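You operate a simulated robot arm through the tools that you are given. There is no shell and no other tool.

Carry out the task below with a simulated robot arm. There is one attempt and no reset: what you move stays moved.

## Task
Clean the dust off the pink mat, then brush glue on the spot.
Fine: cleaner on the white pad; cover the whole spot; extractor on before the brush comes out, off once the glue is matt; pad and brush back; leave the other mats. Set down upright: white pad, glue brush. A coat counts when it lies all over at full strength: go over it till it gets no stronger. What is to be rubbed or washed off counts as gone when no trace of it is left.

It is judged by the outcome, as a careful person would: the job done as asked, and still so three seconds after it is handed in. It fails if anything else is knocked over, pushed out of place, dropped, spilled or broken. A push-on lid holds only when it is set on centred and level and pressed home; a screw cap is set on level and turned clockwise until tight.

## Robot
A 7-joint arm with a two-finger parallel gripper on a trunk, on a base that drives. Base frame: it is fixed to the floor where the robot stands at the start and does not move with it; the origin is under the middle of the robot, x ahead of it, y to its left, z up. Readings come in m, rad, newtons and seconds.
With the tool pointing down near the work surface it reaches from about 0.34 to 0.78 m from the robot's upright axis, wherever it stands. Its first joint turns from -2.496 to 2.496 rad. Places, roughly: dish of the cleaner tin [2.1, -1.1, 0.9]; dust on the blue mat [1.1, -1, 0.9]; dust on the pink mat [1.9, -0.9, 0.9]; dust on the teal mat [2.2, -0.8, 0.9]; extractor button [1.7, -1.1, 0.9]; glue brush [2, -1, 1]; glue patch on the blue mat [1.1, -1, 0.9]; glue patch on the pink mat [1.9, -0.9, 0.9]; glue patch on the teal mat [2.2, -0.8, 0.9]; glue tin [2, -1.1, 0.9]; pink mat [1.9, -0.9, 0.9]; teal mat [2.2, -0.8, 0.9]; white pad [2.25, -1, 0.75]. Payload 3 kg.
The tool frame sits at the grasp point between the pads (the TCP): z along the fingers, y along the line on which they close. The tips reach 0.03 m beyond it. Largest opening 0.11 m; finger width 0.02, thickness 0.01; the body of the gripper, 0.048 by 0.112 m, starts 0.055 m behind the TCP.
Orientation is that of the tool frame in the base frame, as a unit quaternion [x, y, z, w]. With the fingers straight down and closing along the base's y, the tool's x points along the base's -x, its y along +y and its z along -z.

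## Interface
- The arm moves only by the tool play_rows. Its argument "rows" is a list of rows, each a list of 3 entries, a list of its own where there are three numbers: the shift along the base's x, y, z in units of 300 mm (1.0 is 300 mm), then the turn, a rotation vector about the base's x, y, z in units of 180 degrees (1.0 is 180 degrees), then the closure in counts, from 0 (fully open) to 255 (shut). In form: [[[x, y, z], [wx, wy, wz], jaw], ...]. A call has 1 to 20 rows; each row is the pose to reach, as a shift and turn from the pose commanded when the call began. A call with a number of a shift or a turn outside -1 to 1 is refused whole. A row lasts 0.2 s, in which the tool goes at most 0.05 m and 0.15 rad; a call with a longer step from one row to the next is refused whole, and so is a gripper value outside its range. Where a pose cannot be reached the arm comes as near as it can. A force on the tool above 40 N (or 10 N above the force at the start of the call, whichever is more), or a blocked arm, ends the call early, and 0.2 s more pass. Each finger travels about 0.153 m/s and halts on what it meets, pressing with about 45 N; the grip force reading is that of the motor and also rises with nothing between the fingers. The clock runs only during rows and for 0.2 s after the last one: add rows that repeat a pose to give the fingers time. It gives the time, the measured TCP pose, the force on the tool (base axes), the opening and the grip force at its end, in the units of the frame above (readings bear some noise), with the torque about the TCP (base axes, N m) and any sound that the robot's microphone picked up.
- Cameras (640 x 400 px; columns grow to the right, rows downward): "scene" is now at [0.6156, 0.0232, 1.1839]; the picture's right is [0.00, -0.71, 0.71], its down [-0.63, 0.55, 0.55] and it looks along [-0.78, -0.44, -0.44] (base axes); focal length 214 px, centre (320, 200). "wrist" rides on the gripper at [0.072, 0.017, -0.103] in the tool frame; the picture's right is [-0.23, 0.97, 0.00], its down [-0.76, -0.18, -0.62] and it looks along [-0.61, -0.14, 0.78] (tool axes); focal length 222 px, centre (320, 200). There is no depth. A picture from a camera that has moved, and an enlarged one, comes with that camera's place and axes in the base frame and with its lens.
- camera(camera): a new picture of that camera. It takes no simulated time.
- slide_trunk(by): slides the trunk up (or, below 0, down) by that many m; the arm and the scene camera ride with it, the base frame stays. It gives what a move gives, with no picture.
- roll_base(legs): drives the robot by 1 to 6 legs, each [ahead, turn to the left] in m and rad, along the robot's own axes; the way and the turn of a leg run together, so that a leg with both is an arc; at most 1.5 m and 3.142 rad a leg. The arm and the cameras ride along, it lands a little off, and it stops where it bumps. It gives what a move gives.
- pan_tilt(pan, tilt): turns the head with the scene camera to pan (to the left, within 1.396 rad either way) and tilt (down, from -0.506 to 1.204), counted from straight ahead of the robot. It gives what a move gives.
- zoom(camera, box): a new picture of the part [left, top, right, bottom] of that camera's present view, enlarged. It takes no simulated time.
- job_done(): hands the job in; it is judged then, once.

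Places have to be worked out from the pictures, the camera data and where the tool is seen. Open the gripper and draw the arm clear of the work before you hand the job in, unless the task says otherwise.

The tools are called after ">>>" by a JSON object that holds its "fn" and its "kwargs". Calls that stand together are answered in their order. play_rows: Moves the arm, as the interface text tells. Its arguments: {"type":"object","properties":{"rows":{"type":"array"}},"required":["rows"]} The other tools are called the same way: slide_trunk (by) slides the trunk up or down; roll_base (legs) drives the base; pan_tilt (pan, tilt) turns the head that bears the scene camera; camera (camera) takes a picture; zoom (camera, box) takes an enlarged picture of a part of a camera's view; job_done () hands the job in.

At the start:

```text
time_s: 0.0
position: [0.5861, 0.0741, 1.1063]
tool_rot: [-0.001, 1.0, 0.0, 0.001]
ft_force: [-0.5, 0.7, -0.1]
ft_torque: [0.01, 0.01, 0.01]
finger_gap: 0.1098
grip_force: 0.1
trunk travel left (down, up): [-0.3, 0.19]
robot x, y, heading: [-0.0005, -0.0071, 0.002]
head pan, tilt: [-0.787, 0.894]
```

scene: 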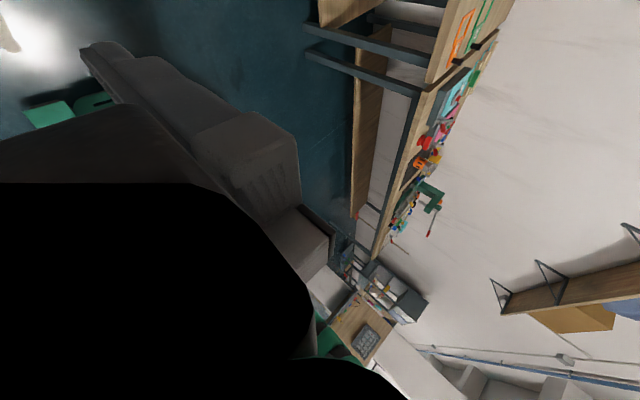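
wrist: 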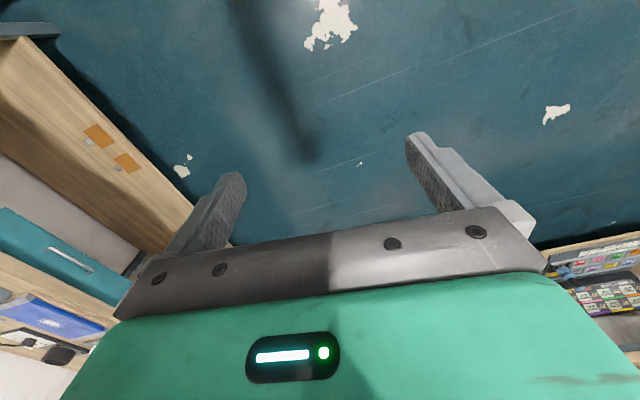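

The scene camera looks backward and sideways at the moment, so I'll turn the head to straight ahead to learn how its picture relates to the room.

>>> {"fn": "pan_tilt", "kwargs": {"pan": 0, "tilt": 0.4}}

>>> {"fn": "camera", "kwargs": {"camera": "scene"}}

```text
time_s: 1.1
position: [0.5862, 0.0748, 1.1083]
tool_rot: [-0.001, 1.0, 0.001, 0.0]
ft_force: [1.4, -0.1, 1.2]
ft_torque: [0.0, -0.02, 0.05]
finger_gap: 0.1099
grip_force: 0.1
trunk travel left (down, up): [-0.3, 0.19]
robot x, y, heading: [0.0013, -0.0063, -0.001]
head pan, tilt: [0.0, 0.4]
```

```text
taken
camera scene: at [0.658, 0.0769, 1.1453], right [0.0, -1.0, 0.0], down [-0.92, 0.0, 0.39], along [-0.39, 0.0, -0.92], focal length 214 px, centre (320, 200)
```

scene: 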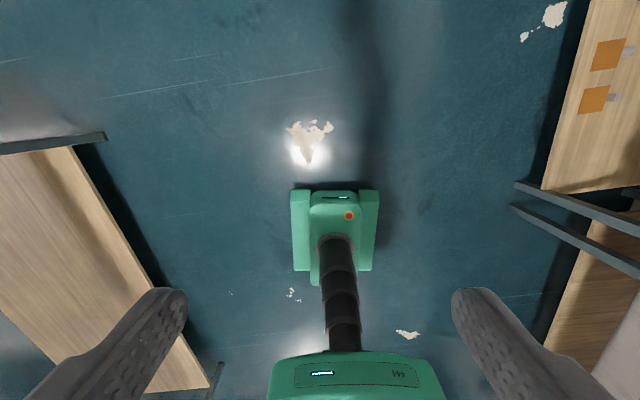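

The scene camera evidently rides on the hand: its neutral look is along the fingers. I'll look ahead and to both sides to find the bench before driving.

>>> {"fn": "pan_tilt", "kwargs": {"pan": -1.2, "tilt": -0.5}}

>>> {"fn": "camera", "kwargs": {"camera": "scene"}}

>>> {"fn": "pan_tilt", "kwargs": {"pan": 0, "tilt": -0.5}}

>>> {"fn": "camera", "kwargs": {"camera": "scene"}}

```text
time_s: 2.5
position: [0.5853, 0.0745, 1.1079]
tool_rot: [0.0, 1.0, 0.0, -0.001]
ft_force: [-0.1, 0.2, -0.5]
ft_torque: [0.06, -0.01, 0.0]
finger_gap: 0.1099
grip_force: 0.1
trunk travel left (down, up): [-0.3, 0.19]
robot x, y, heading: [0.0033, -0.0049, -0.001]
head pan, tilt: [-1.201, -0.499]
```

```text
taken
camera scene: at [0.7351, 0.0145, 1.2135], right [0.0, -0.36, 0.93], down [-0.88, -0.45, -0.17], along [0.48, -0.82, -0.32], focal length 214 px, centre (320, 200)
```

scene: 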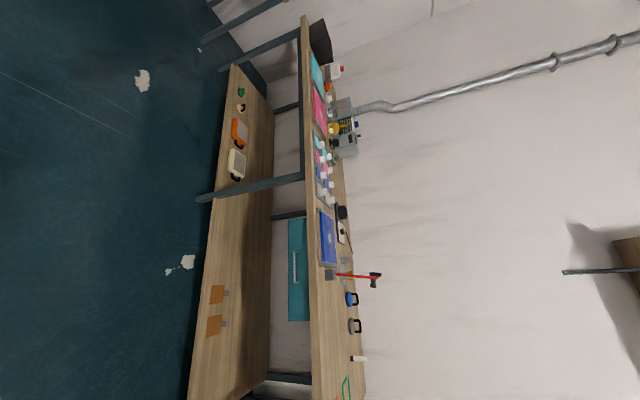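

```text
time_s: 3.9
position: [0.5856, 0.0745, 1.1072]
tool_rot: [-0.001, 1.0, 0.0, 0.0]
ft_force: [0.4, -0.2, -1.0]
ft_torque: [0.06, 0.01, -0.01]
finger_gap: 0.1101
grip_force: 0.0
trunk travel left (down, up): [-0.3, 0.19]
robot x, y, heading: [-0.0002, -0.0045, -0.0]
head pan, tilt: [0.0, -0.499]
```

```text
taken
camera scene: at [0.735, 0.077, 1.1708], right [0.0, -1.0, 0.0], down [-0.88, 0.0, -0.48], along [0.48, 0.0, -0.88], focal length 214 px, centre (320, 200)
```

scene: 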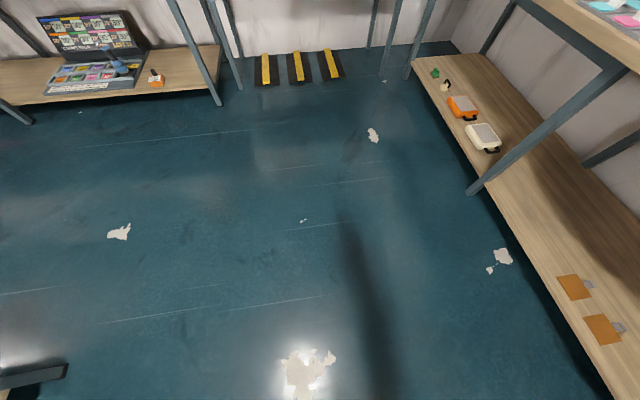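

The bench front edge is near y≈-0.66, with the lower shelf below it. I'll lift the trunk for clearance, drive ahead 1.2 m in the free aisle, and then look at the bench again.

>>> {"fn": "slide_trunk", "kwargs": {"by": 0.15}}

>>> {"fn": "roll_base", "kwargs": {"legs": [[1.2, 0]]}}

>>> {"fn": "pan_tilt", "kwargs": {"pan": 0, "tilt": -0.5}}

>>> {"fn": "camera", "kwargs": {"camera": "scene"}}

>>> {"fn": "pan_tilt", "kwargs": {"pan": -1.0, "tilt": 0}}

>>> {"fn": "camera", "kwargs": {"camera": "scene"}}

```text
time_s: 5.7
position: [0.5867, 0.0747, 1.2568]
tool_rot: [-0.002, 1.0, 0.0, 0.0]
ft_force: [1.7, -0.8, 0.1]
ft_torque: [-0.04, 0.01, -0.01]
finger_gap: 0.1103
grip_force: 0.1
trunk travel left (down, up): [-0.45, 0.04]
robot x, y, heading: [-0.0028, -0.0016, -0.002]
head pan, tilt: [0.0, -0.499]
```

```text
time_s: 11.7
position: [1.774, 0.0757, 1.2581]
tool_rot: [-0.001, 1.0, 0.0, 0.001]
ft_force: [0.5, 0.1, -0.3]
ft_torque: [-0.01, -0.01, 0.03]
finger_gap: 0.1099
grip_force: 0.0
trunk travel left (down, up): [-0.45, 0.04]
robot x, y, heading: [1.1876, -0.0046, 0.001]
head pan, tilt: [0.0, -0.499]
```

```text
time_s: 12.3
position: [1.7734, 0.0743, 1.2567]
tool_rot: [0.0, 1.0, 0.0, 0.0]
ft_force: [-0.5, 0.1, -0.2]
ft_torque: [0.0, 0.02, -0.01]
finger_gap: 0.1098
grip_force: 0.1
trunk travel left (down, up): [-0.45, 0.04]
robot x, y, heading: [1.1865, -0.0054, 0.001]
head pan, tilt: [0.0, -0.499]
```

```text
taken
camera scene: at [1.9235, 0.0767, 1.3214], right [0.0, -1.0, 0.0], down [-0.88, 0.0, -0.48], along [0.48, 0.0, -0.88], focal length 214 px, centre (320, 200)
```

scene: 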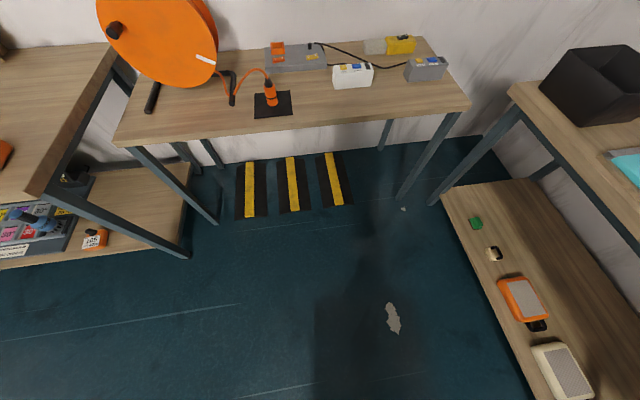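

```text
time_s: 13.6
position: [1.7745, 0.0737, 1.2576]
tool_rot: [-0.001, 1.0, 0.0, 0.0]
ft_force: [0.4, 0.5, 0.3]
ft_torque: [-0.01, 0.03, 0.0]
finger_gap: 0.11
grip_force: 0.1
trunk travel left (down, up): [-0.45, 0.04]
robot x, y, heading: [1.185, -0.0064, -0.003]
head pan, tilt: [-1.0, 0.0]
```

```text
taken
camera scene: at [1.8836, 0.001, 1.3397], right [0.0, -0.54, 0.84], down [-1.0, 0.0, 0.0], along [0.0, -0.84, -0.54], focal length 214 px, centre (320, 200)
```

scene: 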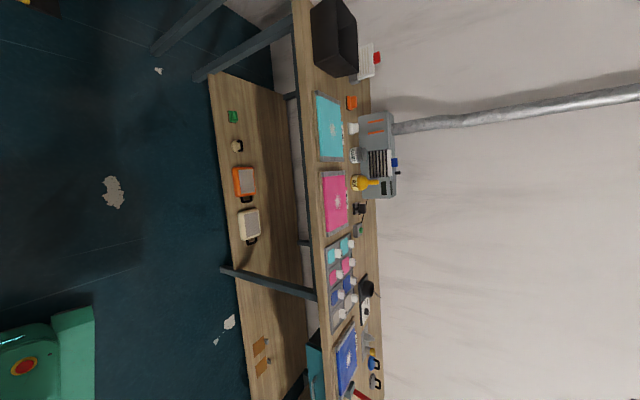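

The aisle is clear here, and the pink mat, teal mat, extractor box and tins are visible on the bench. I'll zoom in on that part.

>>> {"fn": "zoom", "kwargs": {"camera": "scene", "box": [290, 70, 420, 250]}}

>>> {"fn": "zoom", "kwargs": {"camera": "scene", "box": [200, 80, 310, 280]}}

```text
2.22 times, centred on (355, 160) of scene
camera zoom: at [1.8836, 0.001, 1.3397], right [0.0, -0.54, 0.84], down [-1.0, 0.0, 0.0], along [0.0, -0.84, -0.54], focal length 477 px, centre (242, 289)
```

zoom: 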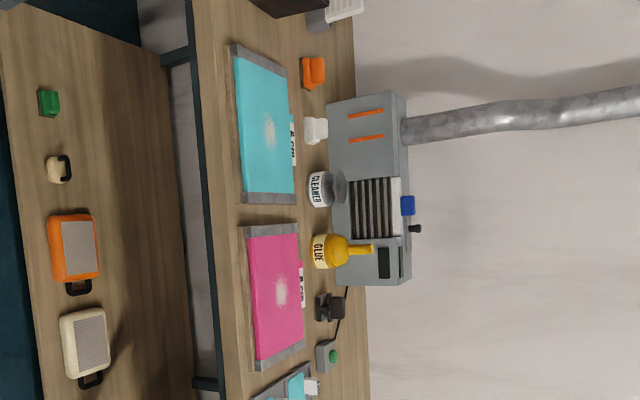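

```text
2.00 times, centred on (255, 180) of scene
camera zoom: at [1.8836, 0.001, 1.3397], right [0.0, -0.54, 0.84], down [-1.0, 0.0, 0.0], along [0.0, -0.84, -0.54], focal length 429 px, centre (450, 240)
```

zoom: 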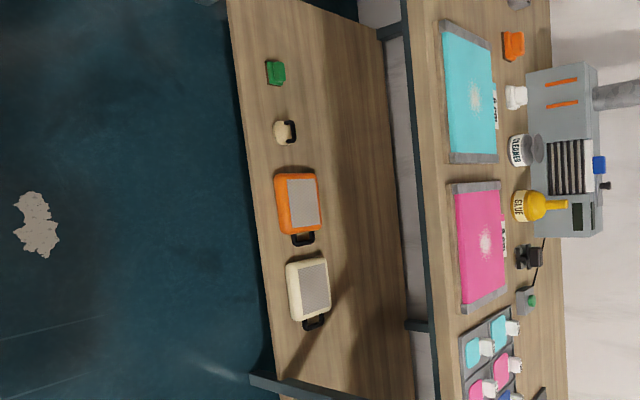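

White pad (~2.22,-0.95), cleaner tin, glue tin with yellow brush, button (~1.73,-1.02) and pink mat are located. I'll drive diagonally to about (2.0,-0.31) and turn to face the bench, with the hand held well above it.

>>> {"fn": "roll_base", "kwargs": {"legs": [[0, -0.35], [0.87, 0]]}}

>>> {"fn": "roll_base", "kwargs": {"legs": [[0, -1.22]]}}

>>> {"fn": "pan_tilt", "kwargs": {"pan": 0, "tilt": 0.3}}

>>> {"fn": "camera", "kwargs": {"camera": "scene"}}

>>> {"fn": "camera", "kwargs": {"camera": "wrist"}}

```text
time_s: 19.3
position: [2.5875, -0.4465, 1.2564]
tool_rot: [0.181, 0.984, 0.0, -0.001]
ft_force: [-0.8, 0.1, -0.4]
ft_torque: [0.0, 0.02, 0.02]
finger_gap: 0.1099
grip_force: 0.0
trunk travel left (down, up): [-0.45, 0.04]
robot x, y, heading: [2.0139, -0.3085, -0.36]
head pan, tilt: [-1.0, 0.0]
```

```text
time_s: 22.8
position: [2.0895, -0.8919, 1.2587]
tool_rot: [0.707, 0.707, 0.001, 0.0]
ft_force: [-0.9, -0.8, 0.1]
ft_torque: [-0.04, 0.01, 0.04]
finger_gap: 0.1101
grip_force: 0.2
trunk travel left (down, up): [-0.45, 0.04]
robot x, y, heading: [2.0652, -0.3022, -1.568]
head pan, tilt: [-1.0, 0.0]
```

```text
time_s: 24.1
position: [2.0902, -0.8902, 1.2597]
tool_rot: [0.707, 0.707, 0.0, 0.0]
ft_force: [-0.7, 0.4, 0.3]
ft_torque: [0.04, 0.03, 0.01]
finger_gap: 0.1098
grip_force: 0.2
trunk travel left (down, up): [-0.45, 0.04]
robot x, y, heading: [2.065, -0.304, -1.568]
head pan, tilt: [0.0, 0.3]
```

```text
taken
camera scene: at [2.0891, -0.9705, 1.2959], right [-1.0, 0.0, 0.0], down [0.0, 0.96, 0.3], along [0.0, 0.3, -0.96], focal length 214 px, centre (320, 200)
```

scene: 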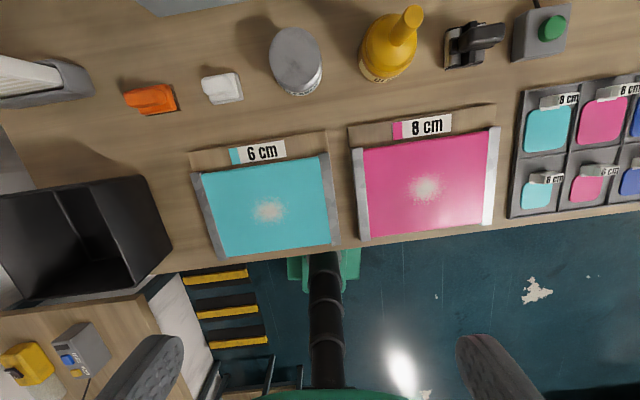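

```text
taken
camera wrist: at [2.1065, -0.8181, 1.3628], right [0.97, -0.23, 0.0], down [-0.18, -0.76, 0.62], along [-0.14, -0.61, -0.78], focal length 222 px, centre (320, 200)
```

wrist: 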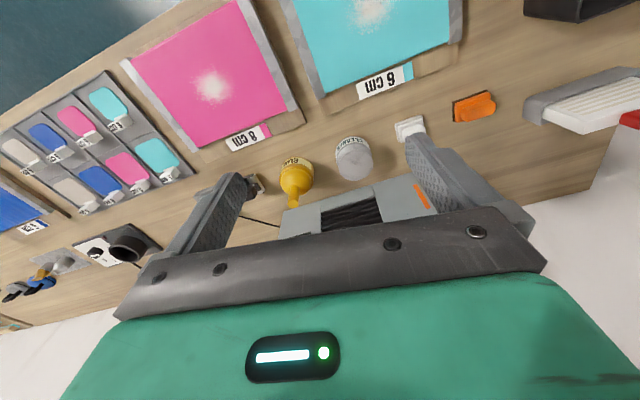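

The robot now faces the bench at (2.065,-0.30). I'll zoom in on the pink mat, its label, the swatch tray, and the tins, pad and button.

>>> {"fn": "zoom", "kwargs": {"camera": "scene", "box": [340, 90, 520, 250]}}

>>> {"fn": "zoom", "kwargs": {"camera": "scene", "box": [100, 0, 340, 150]}}

>>> {"fn": "zoom", "kwargs": {"camera": "scene", "box": [330, 0, 640, 220]}}

>>> {"fn": "zoom", "kwargs": {"camera": "wrist", "box": [0, 60, 300, 300]}}

```text
2.50 times, centred on (430, 170) of scene
camera zoom: at [2.0891, -0.9705, 1.2959], right [-1.0, 0.0, 0.0], down [0.0, 0.96, 0.3], along [0.0, 0.3, -0.96], focal length 536 px, centre (45, 275)
```

zoom: 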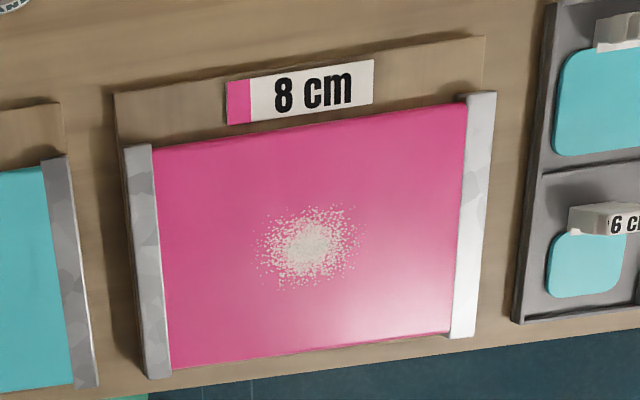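

```text
2.67 times, centred on (220, 75) of scene
camera zoom: at [2.0891, -0.9705, 1.2959], right [-1.0, 0.0, 0.0], down [0.0, 0.96, 0.3], along [0.0, 0.3, -0.96], focal length 572 px, centre (587, 533)
```

zoom: 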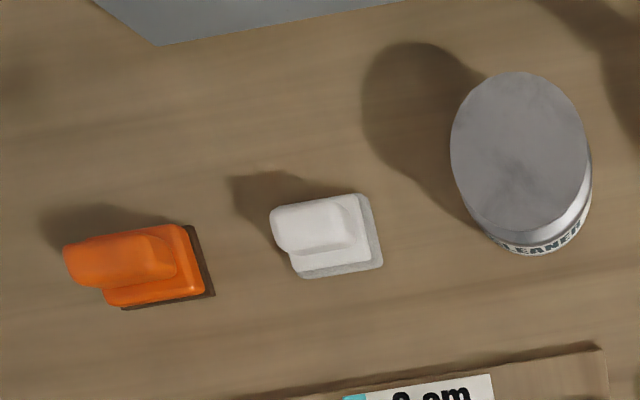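

```text
1.82 times, centred on (485, 110) of scene
camera zoom: at [2.0891, -0.9705, 1.2959], right [-1.0, 0.0, 0.0], down [0.0, 0.96, 0.3], along [0.0, 0.3, -0.96], focal length 390 px, centre (20, 364)
```

zoom: 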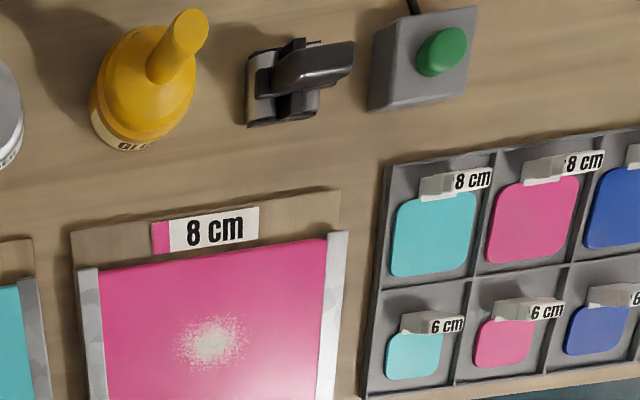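

```text
1.67 times, centred on (150, 180) of wrist
camera zoom: at [2.1065, -0.8181, 1.3628], right [0.97, -0.23, 0.0], down [-0.18, -0.76, 0.62], along [-0.14, -0.61, -0.78], focal length 370 px, centre (603, 233)
```

zoom: 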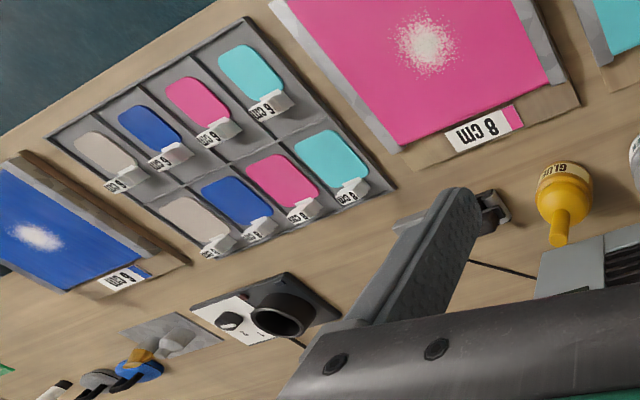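

Triangulating, the mat surface is at z≈0.875 and the dust centre at about (1.874,-0.868); the bench is turned about 9° to my axes. I'll shift the base slightly left and closer, squaring up to the bench so that button, tins and pad all fall within reach.

>>> {"fn": "roll_base", "kwargs": {"legs": [[0, -0.58], [0.1, 0], [0, 0.74], [0.04, 0]]}}

>>> {"fn": "camera", "kwargs": {"camera": "scene"}}

>>> {"fn": "camera", "kwargs": {"camera": "wrist"}}

```text
time_s: 29.3
position: [2.1368, -1.0006, 1.2589]
tool_rot: [0.647, 0.762, 0.001, 0.0]
ft_force: [-0.4, -0.2, 0.2]
ft_torque: [-0.03, -0.06, -0.03]
finger_gap: 0.1101
grip_force: 0.1
trunk travel left (down, up): [-0.45, 0.04]
robot x, y, heading: [2.0126, -0.4268, -1.403]
head pan, tilt: [0.0, 0.3]
```

```text
taken
camera scene: at [2.1502, -1.0801, 1.2959], right [-0.99, -0.16, 0.0], down [-0.16, 0.94, 0.3], along [-0.05, 0.29, -0.95], focal length 214 px, centre (320, 200)
```

scene: 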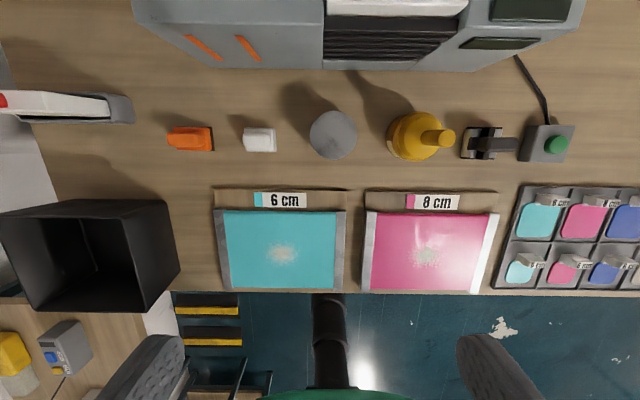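

```text
taken
camera wrist: at [2.1419, -0.927, 1.3628], right [1.0, -0.07, 0.0], down [-0.05, -0.78, 0.62], along [-0.04, -0.62, -0.78], focal length 222 px, centre (320, 200)
```

wrist: 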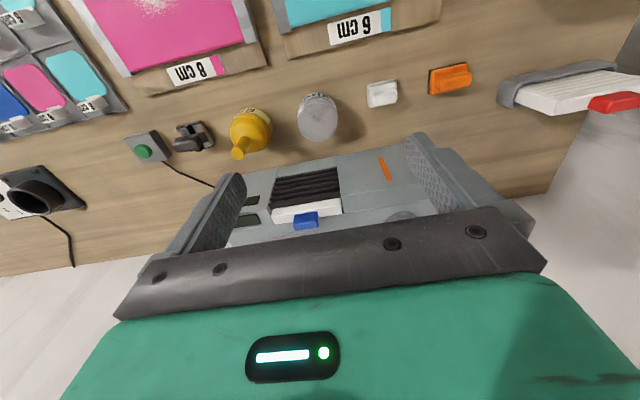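

Everything is now squared to the view. I'll bring the trunk back down 0.15 m so the arm is in its normal work range, then look closer at the pad row.

>>> {"fn": "slide_trunk", "kwargs": {"by": -0.15}}

>>> {"fn": "camera", "kwargs": {"camera": "scene"}}

>>> {"fn": "camera", "kwargs": {"camera": "wrist"}}

```text
time_s: 31.1
position: [2.139, -1.0011, 1.1078]
tool_rot: [0.647, 0.762, 0.001, 0.0]
ft_force: [-0.9, -0.7, -0.5]
ft_torque: [-0.01, 0.0, -0.03]
finger_gap: 0.11
grip_force: 0.1
trunk travel left (down, up): [-0.3, 0.19]
robot x, y, heading: [2.0095, -0.4286, -1.408]
head pan, tilt: [0.0, 0.3]
```

```text
taken
camera scene: at [2.1514, -1.0797, 1.1466], right [-0.99, -0.16, 0.0], down [-0.16, 0.94, 0.3], along [-0.05, 0.29, -0.95], focal length 214 px, centre (320, 200)
```

scene: 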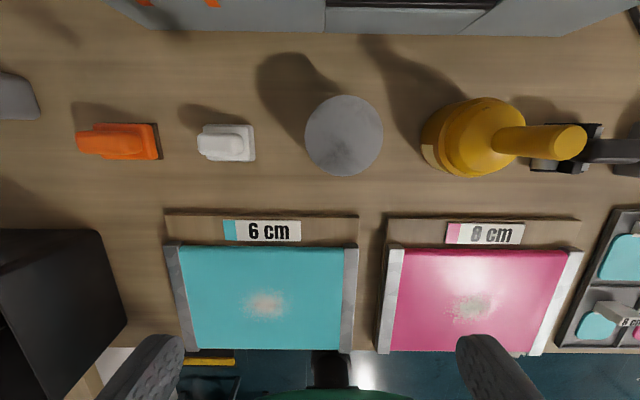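

```text
taken
camera wrist: at [2.1432, -0.9266, 1.2134], right [1.0, -0.07, 0.0], down [-0.05, -0.78, 0.62], along [-0.04, -0.62, -0.78], focal length 222 px, centre (320, 200)
```

wrist: 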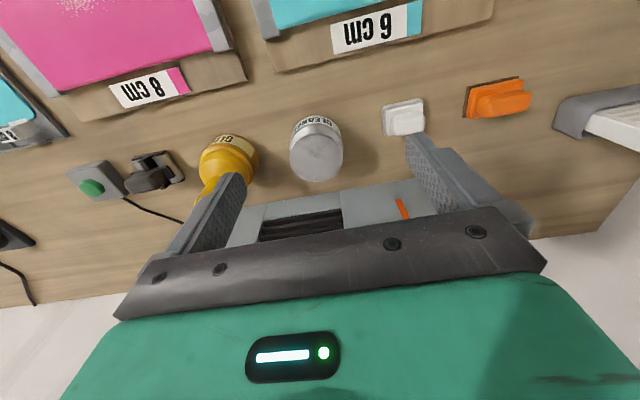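

Tin top is at about z≈0.925 and (2.131,-1.083); the pad is near (2.26,-1.05). I'll lower the hand 0.1 m and look sideways along the row to judge heights of pad, tin and brush.

>>> {"fn": "play_rows", "kwargs": {"rows": [[[0, 0, -0.12], [0, 0, 0], 0], [[0, 0, -0.24], [0, 0, 0], 0], [[0, 0, -0.333], [0, 0, 0], 0]]}}

>>> {"fn": "pan_tilt", "kwargs": {"pan": 1.1, "tilt": 0.1}}

>>> {"fn": "camera", "kwargs": {"camera": "scene"}}

>>> {"fn": "pan_tilt", "kwargs": {"pan": -1.1, "tilt": 0.1}}

>>> {"fn": "camera", "kwargs": {"camera": "scene"}}

>>> {"fn": "camera", "kwargs": {"camera": "wrist"}}

```text
time_s: 31.9
position: [2.1394, -1.001, 1.0067]
tool_rot: [0.647, 0.763, 0.0, 0.0]
ft_force: [0.3, 0.7, -0.1]
ft_torque: [0.01, -0.01, 0.0]
finger_gap: 0.1102
grip_force: 0.1
trunk travel left (down, up): [-0.3, 0.19]
robot x, y, heading: [2.0127, -0.4289, -1.408]
head pan, tilt: [0.0, 0.3]
```

```text
time_s: 33.2
position: [2.1398, -1.0021, 1.0091]
tool_rot: [0.647, 0.763, 0.0, 0.001]
ft_force: [0.0, 0.3, 0.8]
ft_torque: [-0.01, -0.01, 0.01]
finger_gap: 0.1101
grip_force: 0.0
trunk travel left (down, up): [-0.3, 0.19]
robot x, y, heading: [2.0126, -0.4284, -1.405]
head pan, tilt: [1.1, 0.099]
```

```text
taken
camera scene: at [2.2355, -1.0849, 1.0963], right [-0.45, -0.07, -0.89], down [-0.25, 0.97, 0.05], along [0.86, 0.24, -0.45], focal length 214 px, centre (320, 200)
```

scene: 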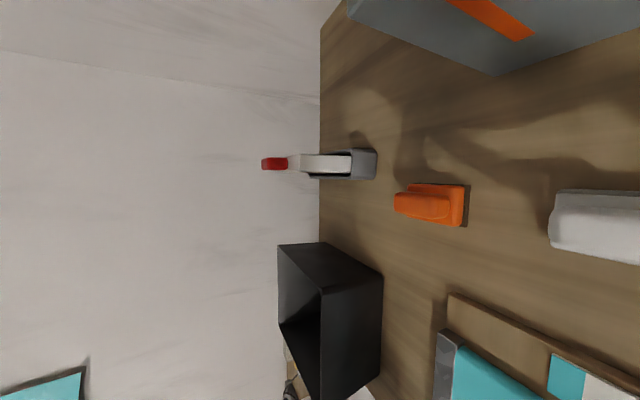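

```text
time_s: 35.3
position: [2.1391, -1.0, 1.0077]
tool_rot: [0.647, 0.762, 0.0, 0.001]
ft_force: [0.1, 0.1, 0.6]
ft_torque: [0.02, -0.01, 0.01]
finger_gap: 0.1101
grip_force: 0.1
trunk travel left (down, up): [-0.3, 0.19]
robot x, y, heading: [2.0093, -0.4286, -1.405]
head pan, tilt: [-1.1, 0.099]
```

```text
taken
camera scene: at [2.0738, -1.1117, 1.0963], right [-0.45, -0.08, 0.89], down [-0.08, 1.0, 0.05], along [-0.89, -0.05, -0.45], focal length 214 px, centre (320, 200)
```

scene: 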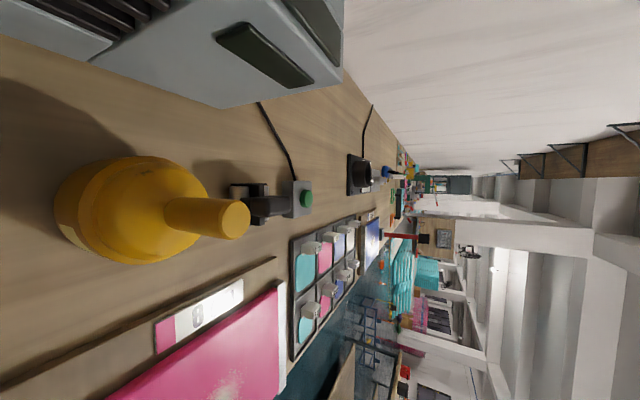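

```text
taken
camera wrist: at [2.1434, -0.9268, 1.1116], right [1.0, -0.07, 0.0], down [-0.05, -0.78, 0.62], along [-0.04, -0.62, -0.78], focal length 222 px, centre (320, 200)
```

wrist: 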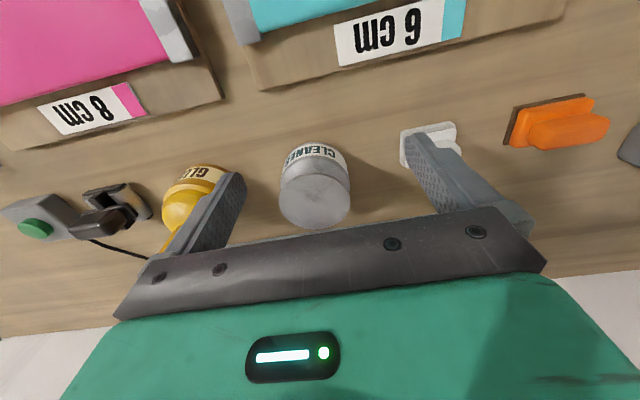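

The pad's handle is a ridge along the bench direction, top about z≈0.91. I'll turn the tool +90° about z so the fingers straddle the ridge's narrow sides, and move above the pad at (2.257,-1.052).

>>> {"fn": "play_rows", "kwargs": {"rows": [[[0.036, -0.0155, 0], [0, 0, 0.0455], 0], [[0.072, -0.031, 0], [0, 0, 0.0909], 0], [[0.107, -0.0465, 0], [0, 0, 0.1364], 0], [[0.143, -0.062, 0], [0, 0, 0.1818], 0], [[0.179, -0.0775, 0], [0, 0, 0.2273], 0], [[0.215, -0.093, 0], [0, 0, 0.2727], 0], [[0.25, -0.1085, 0], [0, 0, 0.3182], 0], [[0.286, -0.124, 0], [0, 0, 0.3636], 0], [[0.322, -0.1395, 0], [0, 0, 0.4091], 0], [[0.358, -0.155, 0], [0, 0, 0.4545], 0], [[0.393, -0.17, 0], [0, 0, 0.5], 0]]}}

>>> {"fn": "pan_tilt", "kwargs": {"pan": 0, "tilt": 0.6}}

>>> {"fn": "camera", "kwargs": {"camera": "scene"}}

>>> {"fn": "camera", "kwargs": {"camera": "wrist"}}

```text
time_s: 37.7
position: [2.2564, -1.0538, 1.0092]
tool_rot: [-0.083, 0.997, 0.001, 0.0]
ft_force: [0.6, -0.1, -0.2]
ft_torque: [-0.02, 0.0, 0.03]
finger_gap: 0.1102
grip_force: 0.0
trunk travel left (down, up): [-0.3, 0.19]
robot x, y, heading: [2.0103, -0.4259, -1.406]
head pan, tilt: [-1.1, 0.099]
```

```text
time_s: 39.0
position: [2.2583, -1.0527, 1.0092]
tool_rot: [-0.082, 0.997, 0.001, 0.0]
ft_force: [0.1, -0.3, 0.3]
ft_torque: [0.03, -0.05, 0.02]
finger_gap: 0.11
grip_force: 0.1
trunk travel left (down, up): [-0.3, 0.19]
robot x, y, heading: [2.0147, -0.4318, -1.405]
head pan, tilt: [0.0, 0.6]
```

```text
taken
camera scene: at [2.3102, -1.0414, 1.051], right [0.16, -0.99, 0.0], down [-0.81, -0.13, 0.56], along [-0.56, -0.09, -0.83], focal length 214 px, centre (320, 200)
```

scene: 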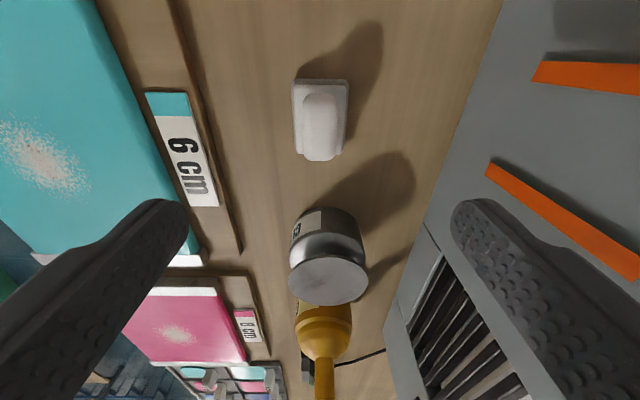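

```text
taken
camera wrist: at [2.1823, -1.0477, 1.1128], right [0.07, 1.0, 0.0], down [0.78, -0.05, 0.62], along [0.62, -0.04, -0.78], focal length 222 px, centre (320, 200)
```

wrist: 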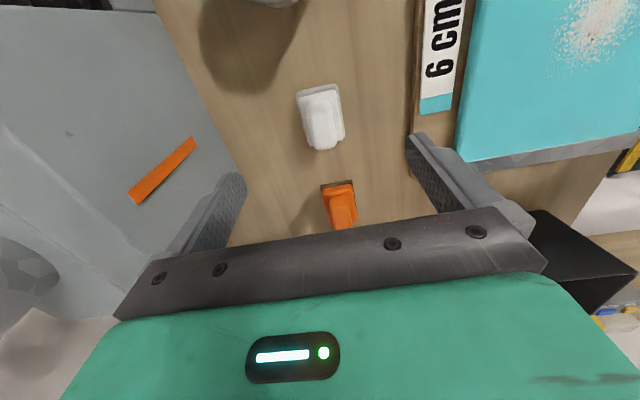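

The pad is almost under the tool. I'll zoom both cameras onto it to fix its centre and the handle's height.

>>> {"fn": "zoom", "kwargs": {"camera": "scene", "box": [260, 60, 380, 180]}}

>>> {"fn": "zoom", "kwargs": {"camera": "wrist", "box": [270, 60, 390, 240]}}

```text
3.33 times, centred on (320, 120) of scene
camera zoom: at [2.3102, -1.0414, 1.051], right [0.16, -0.99, 0.0], down [-0.81, -0.13, 0.56], along [-0.56, -0.09, -0.83], focal length 715 px, centre (320, 467)
```

zoom: 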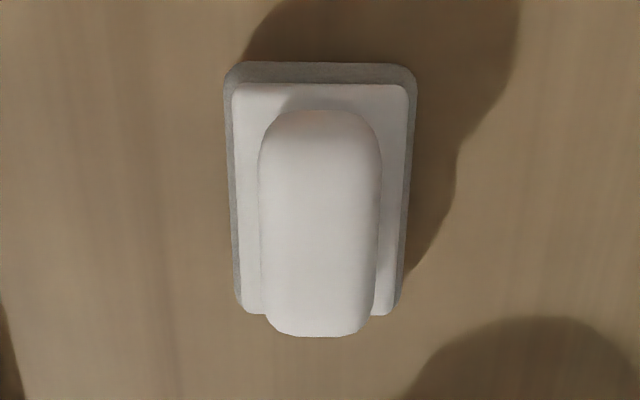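

```text
2.22 times, centred on (330, 150) of wrist
camera zoom: at [2.1823, -1.0477, 1.1128], right [0.07, 1.0, 0.0], down [0.78, -0.05, 0.62], along [0.62, -0.04, -0.78], focal length 494 px, centre (298, 311)
```

zoom: 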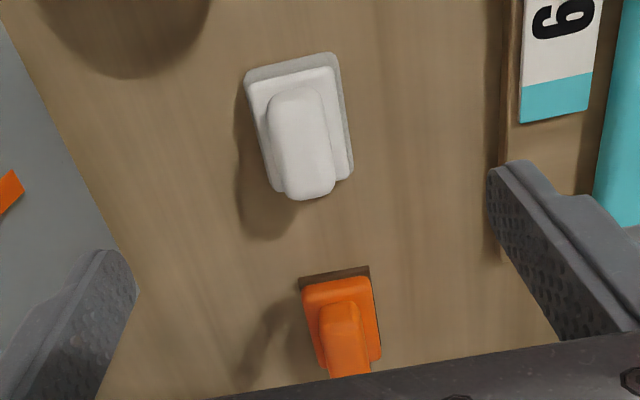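

Handle centre is about 6 mm further along +A and 3 mm nearer me; its ridge is ~25 mm wide. I'll descend with open fingers to TCP z≈0.91 and check the views before closing.

>>> {"fn": "play_rows", "kwargs": {"rows": [[[0.018, 0.013, -0.1], [0, 0, 0], 0], [[0.018, 0.013, -0.2], [0, 0, 0], 0], [[0.018, 0.013, -0.28], [0, 0, 0], 0], [[0.018, 0.013, -0.33], [0, 0, 0], 0]]}}

>>> {"fn": "camera", "kwargs": {"camera": "scene"}}

>>> {"fn": "camera", "kwargs": {"camera": "wrist"}}

```text
time_s: 40.0
position: [2.261, -1.0511, 0.9093]
tool_rot: [-0.082, 0.997, 0.0, -0.001]
ft_force: [0.6, 0.0, 0.4]
ft_torque: [-0.04, 0.02, 0.0]
finger_gap: 0.11
grip_force: 0.1
trunk travel left (down, up): [-0.3, 0.19]
robot x, y, heading: [2.0138, -0.4272, -1.408]
head pan, tilt: [0.0, 0.6]
```

```text
taken
camera scene: at [2.3144, -1.0397, 0.9517], right [0.16, -0.99, 0.0], down [-0.81, -0.14, 0.57], along [-0.56, -0.09, -0.82], focal length 214 px, centre (320, 200)
```

scene: 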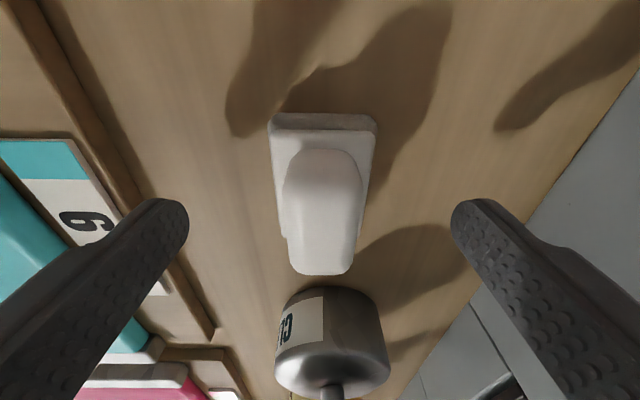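

```text
taken
camera wrist: at [2.1865, -1.0461, 1.0135], right [0.07, 1.0, 0.0], down [0.78, -0.05, 0.62], along [0.62, -0.04, -0.78], focal length 222 px, centre (320, 200)
```

wrist: 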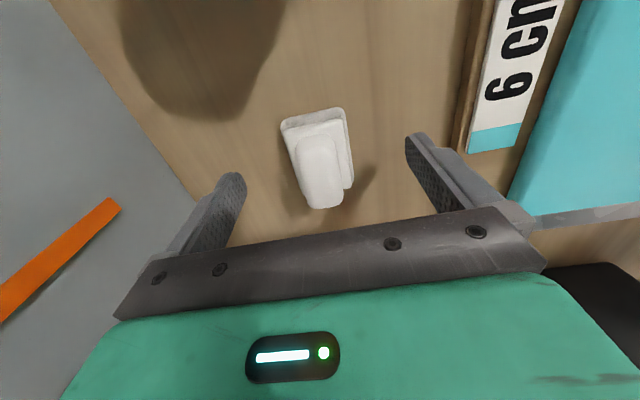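

The handle top is near z≈0.894 and the plate at ~0.867; the fingers straddle the ridge evenly. I'll go down another 9 mm and close.

>>> {"fn": "play_rows", "kwargs": {"rows": [[[0.013, 0.002, -0.015], [0, 0, 0], 0], [[0.013, 0.002, -0.03], [0, 0, 0], 0], [[0.013, 0.002, -0.03], [0, 0, 0], 120], [[0.013, 0.002, -0.03], [0, 0, 0], 200], [[0.013, 0.002, -0.03], [0, 0, 0], 255], [[0.013, 0.002, -0.03], [0, 0, 0], 255]]}}

>>> {"fn": "camera", "kwargs": {"camera": "scene"}}

>>> {"fn": "camera", "kwargs": {"camera": "wrist"}}

```text
time_s: 41.4
position: [2.2657, -1.0497, 0.9002]
tool_rot: [-0.082, 0.997, 0.001, 0.0]
ft_force: [1.4, 0.4, -0.2]
ft_torque: [0.01, 0.0, -0.05]
finger_gap: 0.0449
grip_force: 45.1
trunk travel left (down, up): [-0.3, 0.19]
robot x, y, heading: [2.0133, -0.4283, -1.407]
head pan, tilt: [0.0, 0.6]
```

```text
taken
camera scene: at [2.3192, -1.0372, 0.9431], right [0.16, -0.99, 0.0], down [-0.81, -0.14, 0.57], along [-0.56, -0.09, -0.82], focal length 214 px, centre (320, 200)
```

scene: 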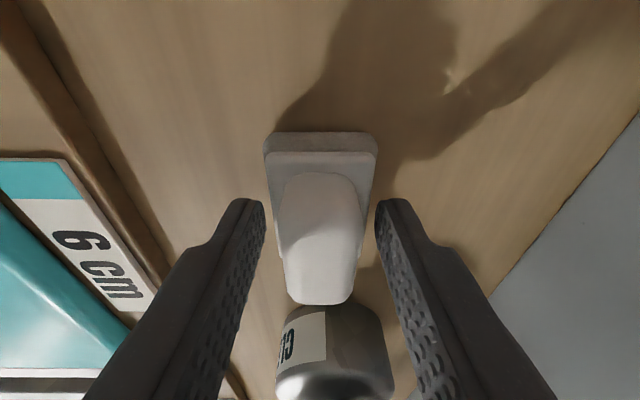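

```text
taken
camera wrist: at [2.1914, -1.0436, 1.0049], right [0.07, 1.0, 0.0], down [0.78, -0.05, 0.62], along [0.62, -0.04, -0.78], focal length 222 px, centre (320, 200)
```

wrist: 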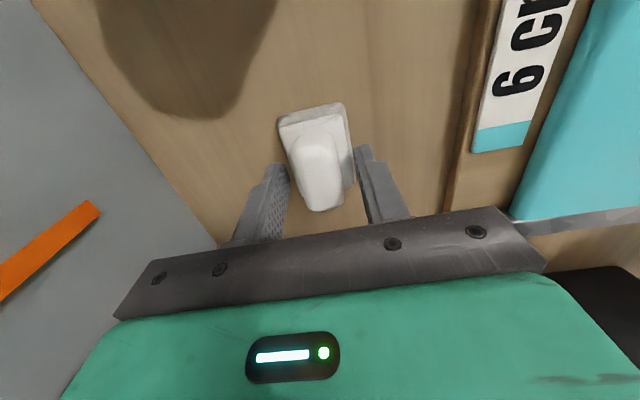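

The gap of 45 mm shows the tips caught the base plate rather than the ridge. I'll open, rise 10 mm and close on the ridge itself.

>>> {"fn": "play_rows", "kwargs": {"rows": [[[0, 0, 0], [0, 0, 0], 120], [[0, 0, 0], [0, 0, 0], 90], [[0, 0, 0.033], [0, 0, 0], 90], [[0, 0, 0.033], [0, 0, 0], 160], [[0, 0, 0.033], [0, 0, 0], 255], [[0, 0, 0.033], [0, 0, 0], 255], [[0, 0, 0.033], [0, 0, 0], 255]]}}

>>> {"fn": "camera", "kwargs": {"camera": "scene"}}

```text
time_s: 43.0
position: [2.2662, -1.0475, 0.91]
tool_rot: [-0.082, 0.997, 0.0, 0.0]
ft_force: [0.2, 0.1, 1.1]
ft_torque: [-0.03, -0.03, -0.03]
finger_gap: 0.0249
grip_force: 44.7
trunk travel left (down, up): [-0.3, 0.19]
robot x, y, heading: [2.0109, -0.4299, -1.405]
head pan, tilt: [0.0, 0.6]
```

```text
taken
camera scene: at [2.3196, -1.0363, 0.9526], right [0.16, -0.99, 0.0], down [-0.81, -0.14, 0.57], along [-0.56, -0.09, -0.82], focal length 214 px, centre (320, 200)
```

scene: 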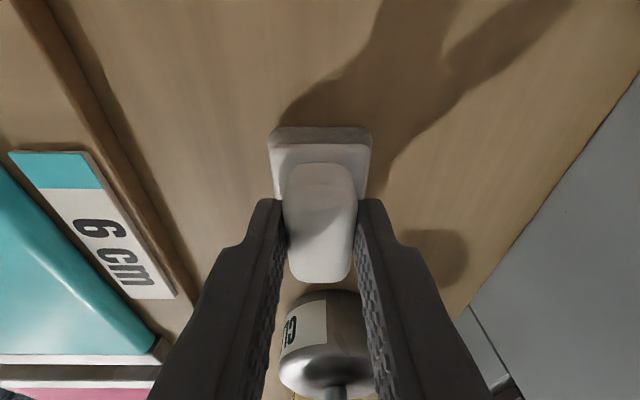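

The ridge is gripped (25 mm). Home pose for the pad: TCP ≈ (2.266,-1.048,0.910). I'll lift it 9 cm and look at the tin.

>>> {"fn": "play_rows", "kwargs": {"rows": [[[0, 0, 0.1], [0, 0, 0], 255], [[0, 0, 0.2], [0, 0, 0], 255], [[0, 0, 0.3], [0, 0, 0], 255], [[0, 0, 0.3], [0, 0, 0], 255]]}}

>>> {"fn": "camera", "kwargs": {"camera": "scene"}}

>>> {"fn": "camera", "kwargs": {"camera": "wrist"}}

```text
time_s: 44.0
position: [2.2647, -1.0469, 0.9986]
tool_rot: [-0.082, 0.997, 0.001, 0.0]
ft_force: [-0.3, 0.2, 0.4]
ft_torque: [0.03, 0.01, 0.02]
finger_gap: 0.025
grip_force: 45.1
trunk travel left (down, up): [-0.3, 0.19]
robot x, y, heading: [2.0094, -0.43, -1.403]
head pan, tilt: [0.0, 0.6]
```

```text
taken
camera scene: at [2.3191, -1.0361, 1.0411], right [0.16, -0.99, 0.0], down [-0.81, -0.14, 0.57], along [-0.56, -0.09, -0.82], focal length 214 px, centre (320, 200)
```

scene: 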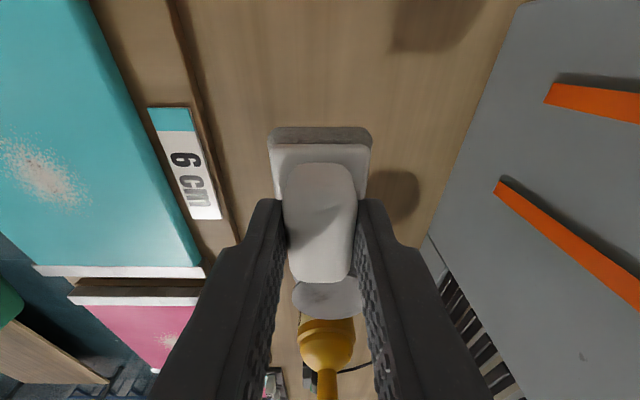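

```text
taken
camera wrist: at [2.1913, -1.0427, 1.103], right [0.07, 1.0, 0.0], down [0.78, -0.05, 0.62], along [0.62, -0.04, -0.78], focal length 222 px, centre (320, 200)
```

wrist: 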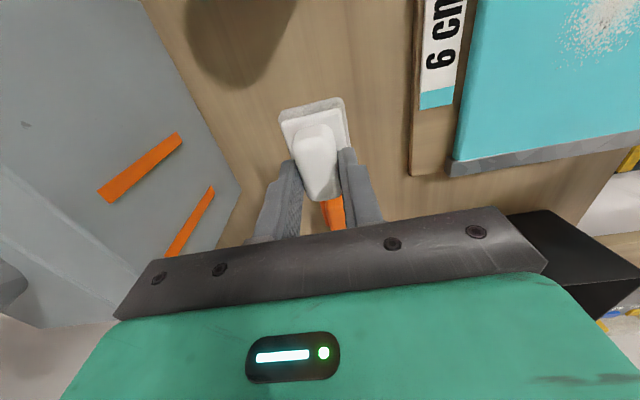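

The dish sits at about (2.130,-1.082), top z≈0.922; the brush top at (1.987,-1.104,1.0). I'll carry the pad above the dish at TCP z≈1.01.

>>> {"fn": "play_rows", "kwargs": {"rows": [[[-0.11, -0.028, 0.04], [0, 0, 0], 255], [[-0.22, -0.056, 0.04], [0, 0, 0], 255], [[-0.33, -0.085, 0.04], [0, 0, 0], 255], [[-0.45, -0.115, 0.04], [0, 0, 0], 255], [[-0.45, -0.115, 0.04], [0, 0, 0], 255]]}}

>>> {"fn": "camera", "kwargs": {"camera": "scene"}}

>>> {"fn": "camera", "kwargs": {"camera": "wrist"}}

```text
time_s: 45.2
position: [2.1329, -1.0827, 1.0123]
tool_rot: [-0.082, 0.997, 0.001, 0.0]
ft_force: [0.1, -0.7, -1.3]
ft_torque: [0.01, -0.01, 0.01]
finger_gap: 0.0248
grip_force: 44.9
trunk travel left (down, up): [-0.3, 0.19]
robot x, y, heading: [2.0143, -0.4258, -1.406]
head pan, tilt: [0.0, 0.6]
```

```text
taken
camera scene: at [2.1851, -1.0715, 1.0545], right [0.16, -0.99, 0.0], down [-0.81, -0.14, 0.57], along [-0.56, -0.09, -0.82], focal length 214 px, centre (320, 200)
```

scene: 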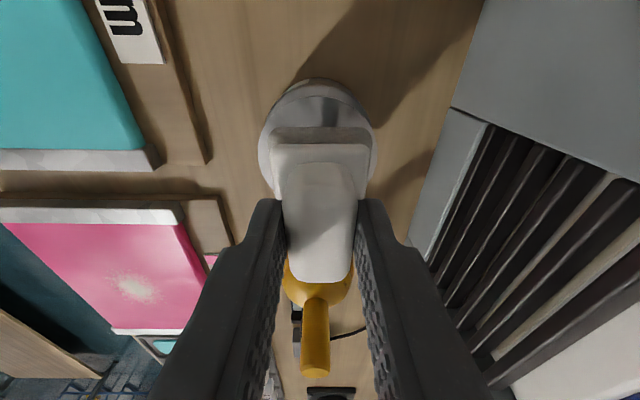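

```text
taken
camera wrist: at [2.0573, -1.0781, 1.1164], right [0.06, 1.0, 0.0], down [0.78, -0.05, 0.62], along [0.62, -0.04, -0.78], focal length 222 px, centre (320, 200)
```

wrist: 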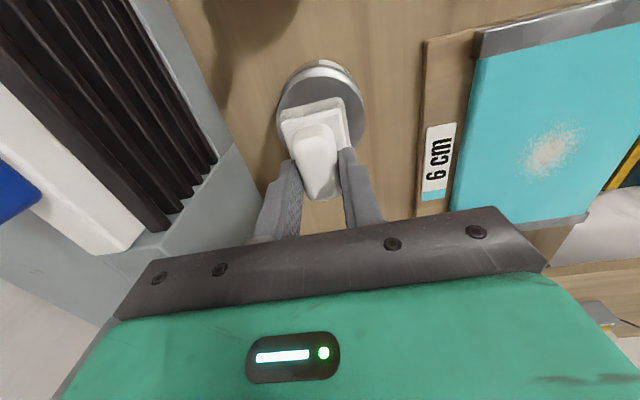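

Pad is centred over the dish within ~5 mm. I'll shift 5 mm and descend to just above expected contact, reading force.

>>> {"fn": "play_rows", "kwargs": {"rows": [[[0.016, 0.003, -0.05], [0, 0, 0], 255], [[0.016, 0.003, -0.1], [0, 0, 0], 255], [[0.016, 0.003, -0.12], [0, 0, 0], 255], [[0.016, 0.003, -0.13], [0, 0, 0], 255]]}}

```text
time_s: 46.2
position: [2.1359, -1.0794, 0.9739]
tool_rot: [-0.082, 0.997, 0.001, 0.0]
ft_force: [0.6, -0.3, 4.2]
ft_torque: [-0.09, -0.01, 0.01]
finger_gap: 0.0246
grip_force: 44.4
trunk travel left (down, up): [-0.3, 0.19]
robot x, y, heading: [2.008, -0.4304, -1.405]
head pan, tilt: [0.0, 0.6]
```

Contact begins (4 N) at z≈0.974. I'll press a few millimetres down, checking the force and any sound.

>>> {"fn": "play_rows", "kwargs": {"rows": [[[0, 0, -0.01], [0, 0, 0], 255], [[0, 0, -0.02], [0, 0, 0], 255], [[0, 0, -0.02], [0, 0, 0], 255]]}}

>>> {"fn": "camera", "kwargs": {"camera": "scene"}}

```text
time_s: 47.0
position: [2.1352, -1.08, 0.9699]
tool_rot: [-0.082, 0.997, -0.002, 0.0]
ft_force: [3.0, -3.5, 37.0]
ft_torque: [-0.21, -0.08, 0.02]
finger_gap: 0.0252
grip_force: 44.7
trunk travel left (down, up): [-0.3, 0.19]
robot x, y, heading: [2.0132, -0.4257, -1.402]
head pan, tilt: [0.0, 0.6]
```

```text
taken
camera scene: at [2.1893, -1.0694, 1.0127], right [0.16, -0.99, 0.0], down [-0.81, -0.13, 0.56], along [-0.56, -0.1, -0.83], focal length 214 px, centre (320, 200)
```

scene: 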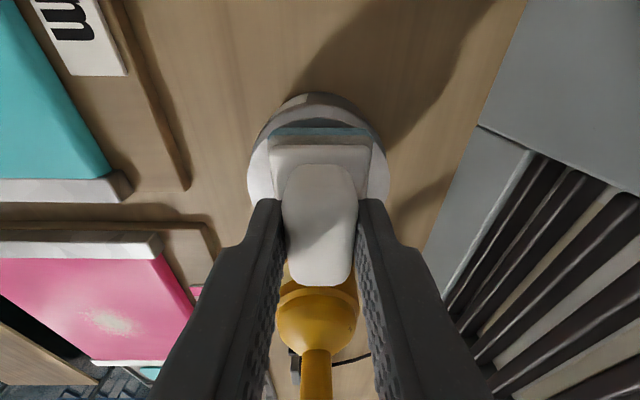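

The pad's foam edge has turned bluish – it has taken up cleaner. I'll ease off, press once more gently, and lift clear.

>>> {"fn": "play_rows", "kwargs": {"rows": [[[0, 0, 0.02], [0, 0, 0], 255], [[0, 0, 0.04], [0, 0, 0], 255], [[0, 0, 0.02], [0, 0, 0], 255], [[0, 0, 0.012], [0, 0, 0], 255], [[0, 0, 0.006], [0, 0, 0], 255], [[0, 0, 0.006], [0, 0, 0], 255], [[0, 0, 0.04], [0, 0, 0], 255], [[0, 0, 0.1], [0, 0, 0], 255], [[0, 0, 0.15], [0, 0, 0], 255], [[0, 0, 0.15], [0, 0, 0], 255]]}}

>>> {"fn": "camera", "kwargs": {"camera": "scene"}}

>>> {"fn": "camera", "kwargs": {"camera": "wrist"}}

```text
time_s: 49.2
position: [2.1362, -1.0801, 1.0132]
tool_rot: [-0.082, 0.997, 0.001, 0.0]
ft_force: [0.2, 1.1, -0.8]
ft_torque: [0.02, -0.03, 0.0]
finger_gap: 0.0249
grip_force: 45.5
trunk travel left (down, up): [-0.3, 0.19]
robot x, y, heading: [2.0096, -0.4263, -1.407]
head pan, tilt: [0.0, 0.6]
```

```text
taken
camera scene: at [2.189, -1.0688, 1.0547], right [0.16, -0.99, 0.0], down [-0.81, -0.14, 0.57], along [-0.56, -0.09, -0.82], focal length 214 px, centre (320, 200)
```

scene: 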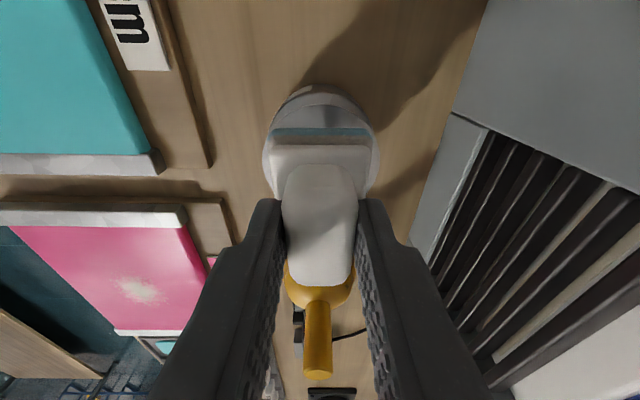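

```text
taken
camera wrist: at [2.0611, -1.0753, 1.1165], right [0.07, 1.0, 0.0], down [0.78, -0.05, 0.62], along [0.62, -0.04, -0.78], focal length 222 px, centre (320, 200)
```

wrist: 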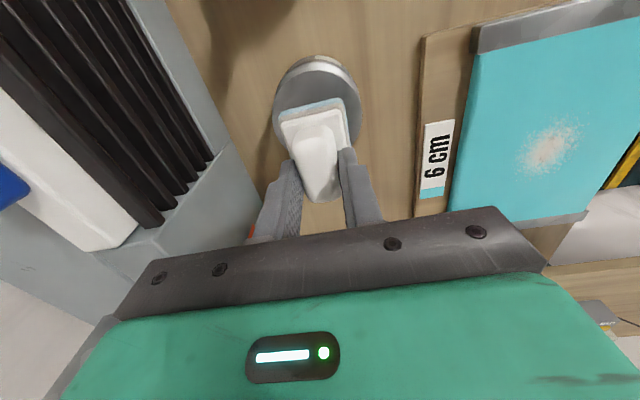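

The foam is blue with cleaner all round. I'll carry it, curving around the glue tin, to above the pink mat's dust at about (1.874,-0.866).

>>> {"fn": "play_rows", "kwargs": {"rows": [[[-0.05, 0.14, 0.03], [0, 0, 0], 255], [[-0.12, 0.28, 0.03], [0, 0, 0], 255], [[-0.22, 0.4, 0.03], [0, 0, 0], 255], [[-0.33, 0.51, 0.03], [0, 0, 0], 255], [[-0.46, 0.6, 0.03], [0, 0, 0], 255], [[-0.6, 0.67, 0.03], [0, 0, 0], 255], [[-0.75, 0.713, 0.03], [0, 0, 0], 255], [[-0.873, 0.713, 0.03], [0, 0, 0], 255], [[-0.873, 0.713, 0.03], [0, 0, 0], 255]]}}

>>> {"fn": "camera", "kwargs": {"camera": "scene"}}

>>> {"fn": "camera", "kwargs": {"camera": "wrist"}}

```text
time_s: 51.2
position: [1.8725, -0.8644, 1.024]
tool_rot: [-0.082, 0.997, 0.001, -0.001]
ft_force: [0.6, -0.3, -0.7]
ft_torque: [-0.01, 0.03, 0.01]
finger_gap: 0.025
grip_force: 44.7
trunk travel left (down, up): [-0.3, 0.19]
robot x, y, heading: [2.0113, -0.4282, -1.408]
head pan, tilt: [0.0, 0.6]
```

```text
taken
camera scene: at [1.9262, -0.8543, 1.066], right [0.16, -0.99, 0.0], down [-0.81, -0.14, 0.57], along [-0.56, -0.09, -0.82], focal length 214 px, centre (320, 200)
```

scene: 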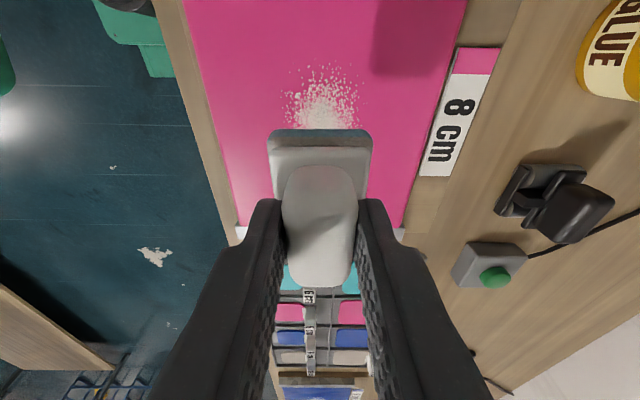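

```text
taken
camera wrist: at [1.7984, -0.8607, 1.1279], right [0.06, 1.0, 0.0], down [0.78, -0.05, 0.62], along [0.62, -0.04, -0.78], focal length 222 px, centre (320, 200)
```

wrist: 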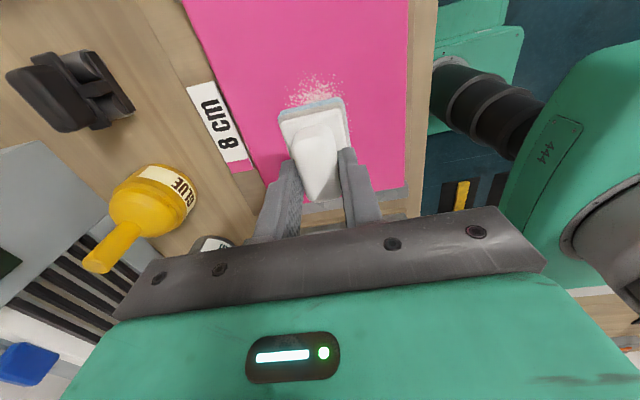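

Dust spans about ±4 cm around a point ~6 mm ahead of the TCP; the mat has ample margin all round. I'll lower the pad onto the dust centre slowly until light contact.

>>> {"fn": "play_rows", "kwargs": {"rows": [[[0.02, 0.003, -0.12], [0, 0, 0], 255], [[0.02, 0.003, -0.24], [0, 0, 0], 255], [[0.02, 0.003, -0.3], [0, 0, 0], 255], [[0.02, 0.003, -0.32], [0, 0, 0], 255], [[0.02, 0.003, -0.328], [0, 0, 0], 255]]}}

```text
time_s: 52.1
position: [1.8799, -0.8641, 0.9341]
tool_rot: [-0.082, 0.997, -0.002, -0.002]
ft_force: [4.0, 9.2, 33.3]
ft_torque: [0.6, -0.33, 0.14]
finger_gap: 0.0248
grip_force: 44.5
trunk travel left (down, up): [-0.3, 0.19]
robot x, y, heading: [2.0112, -0.4295, -1.403]
head pan, tilt: [0.0, 0.6]
stopped in row 4: the force on the tool passed its limit at 67 N (the readings are from after the stop); the commanded pose is now the measured one
```

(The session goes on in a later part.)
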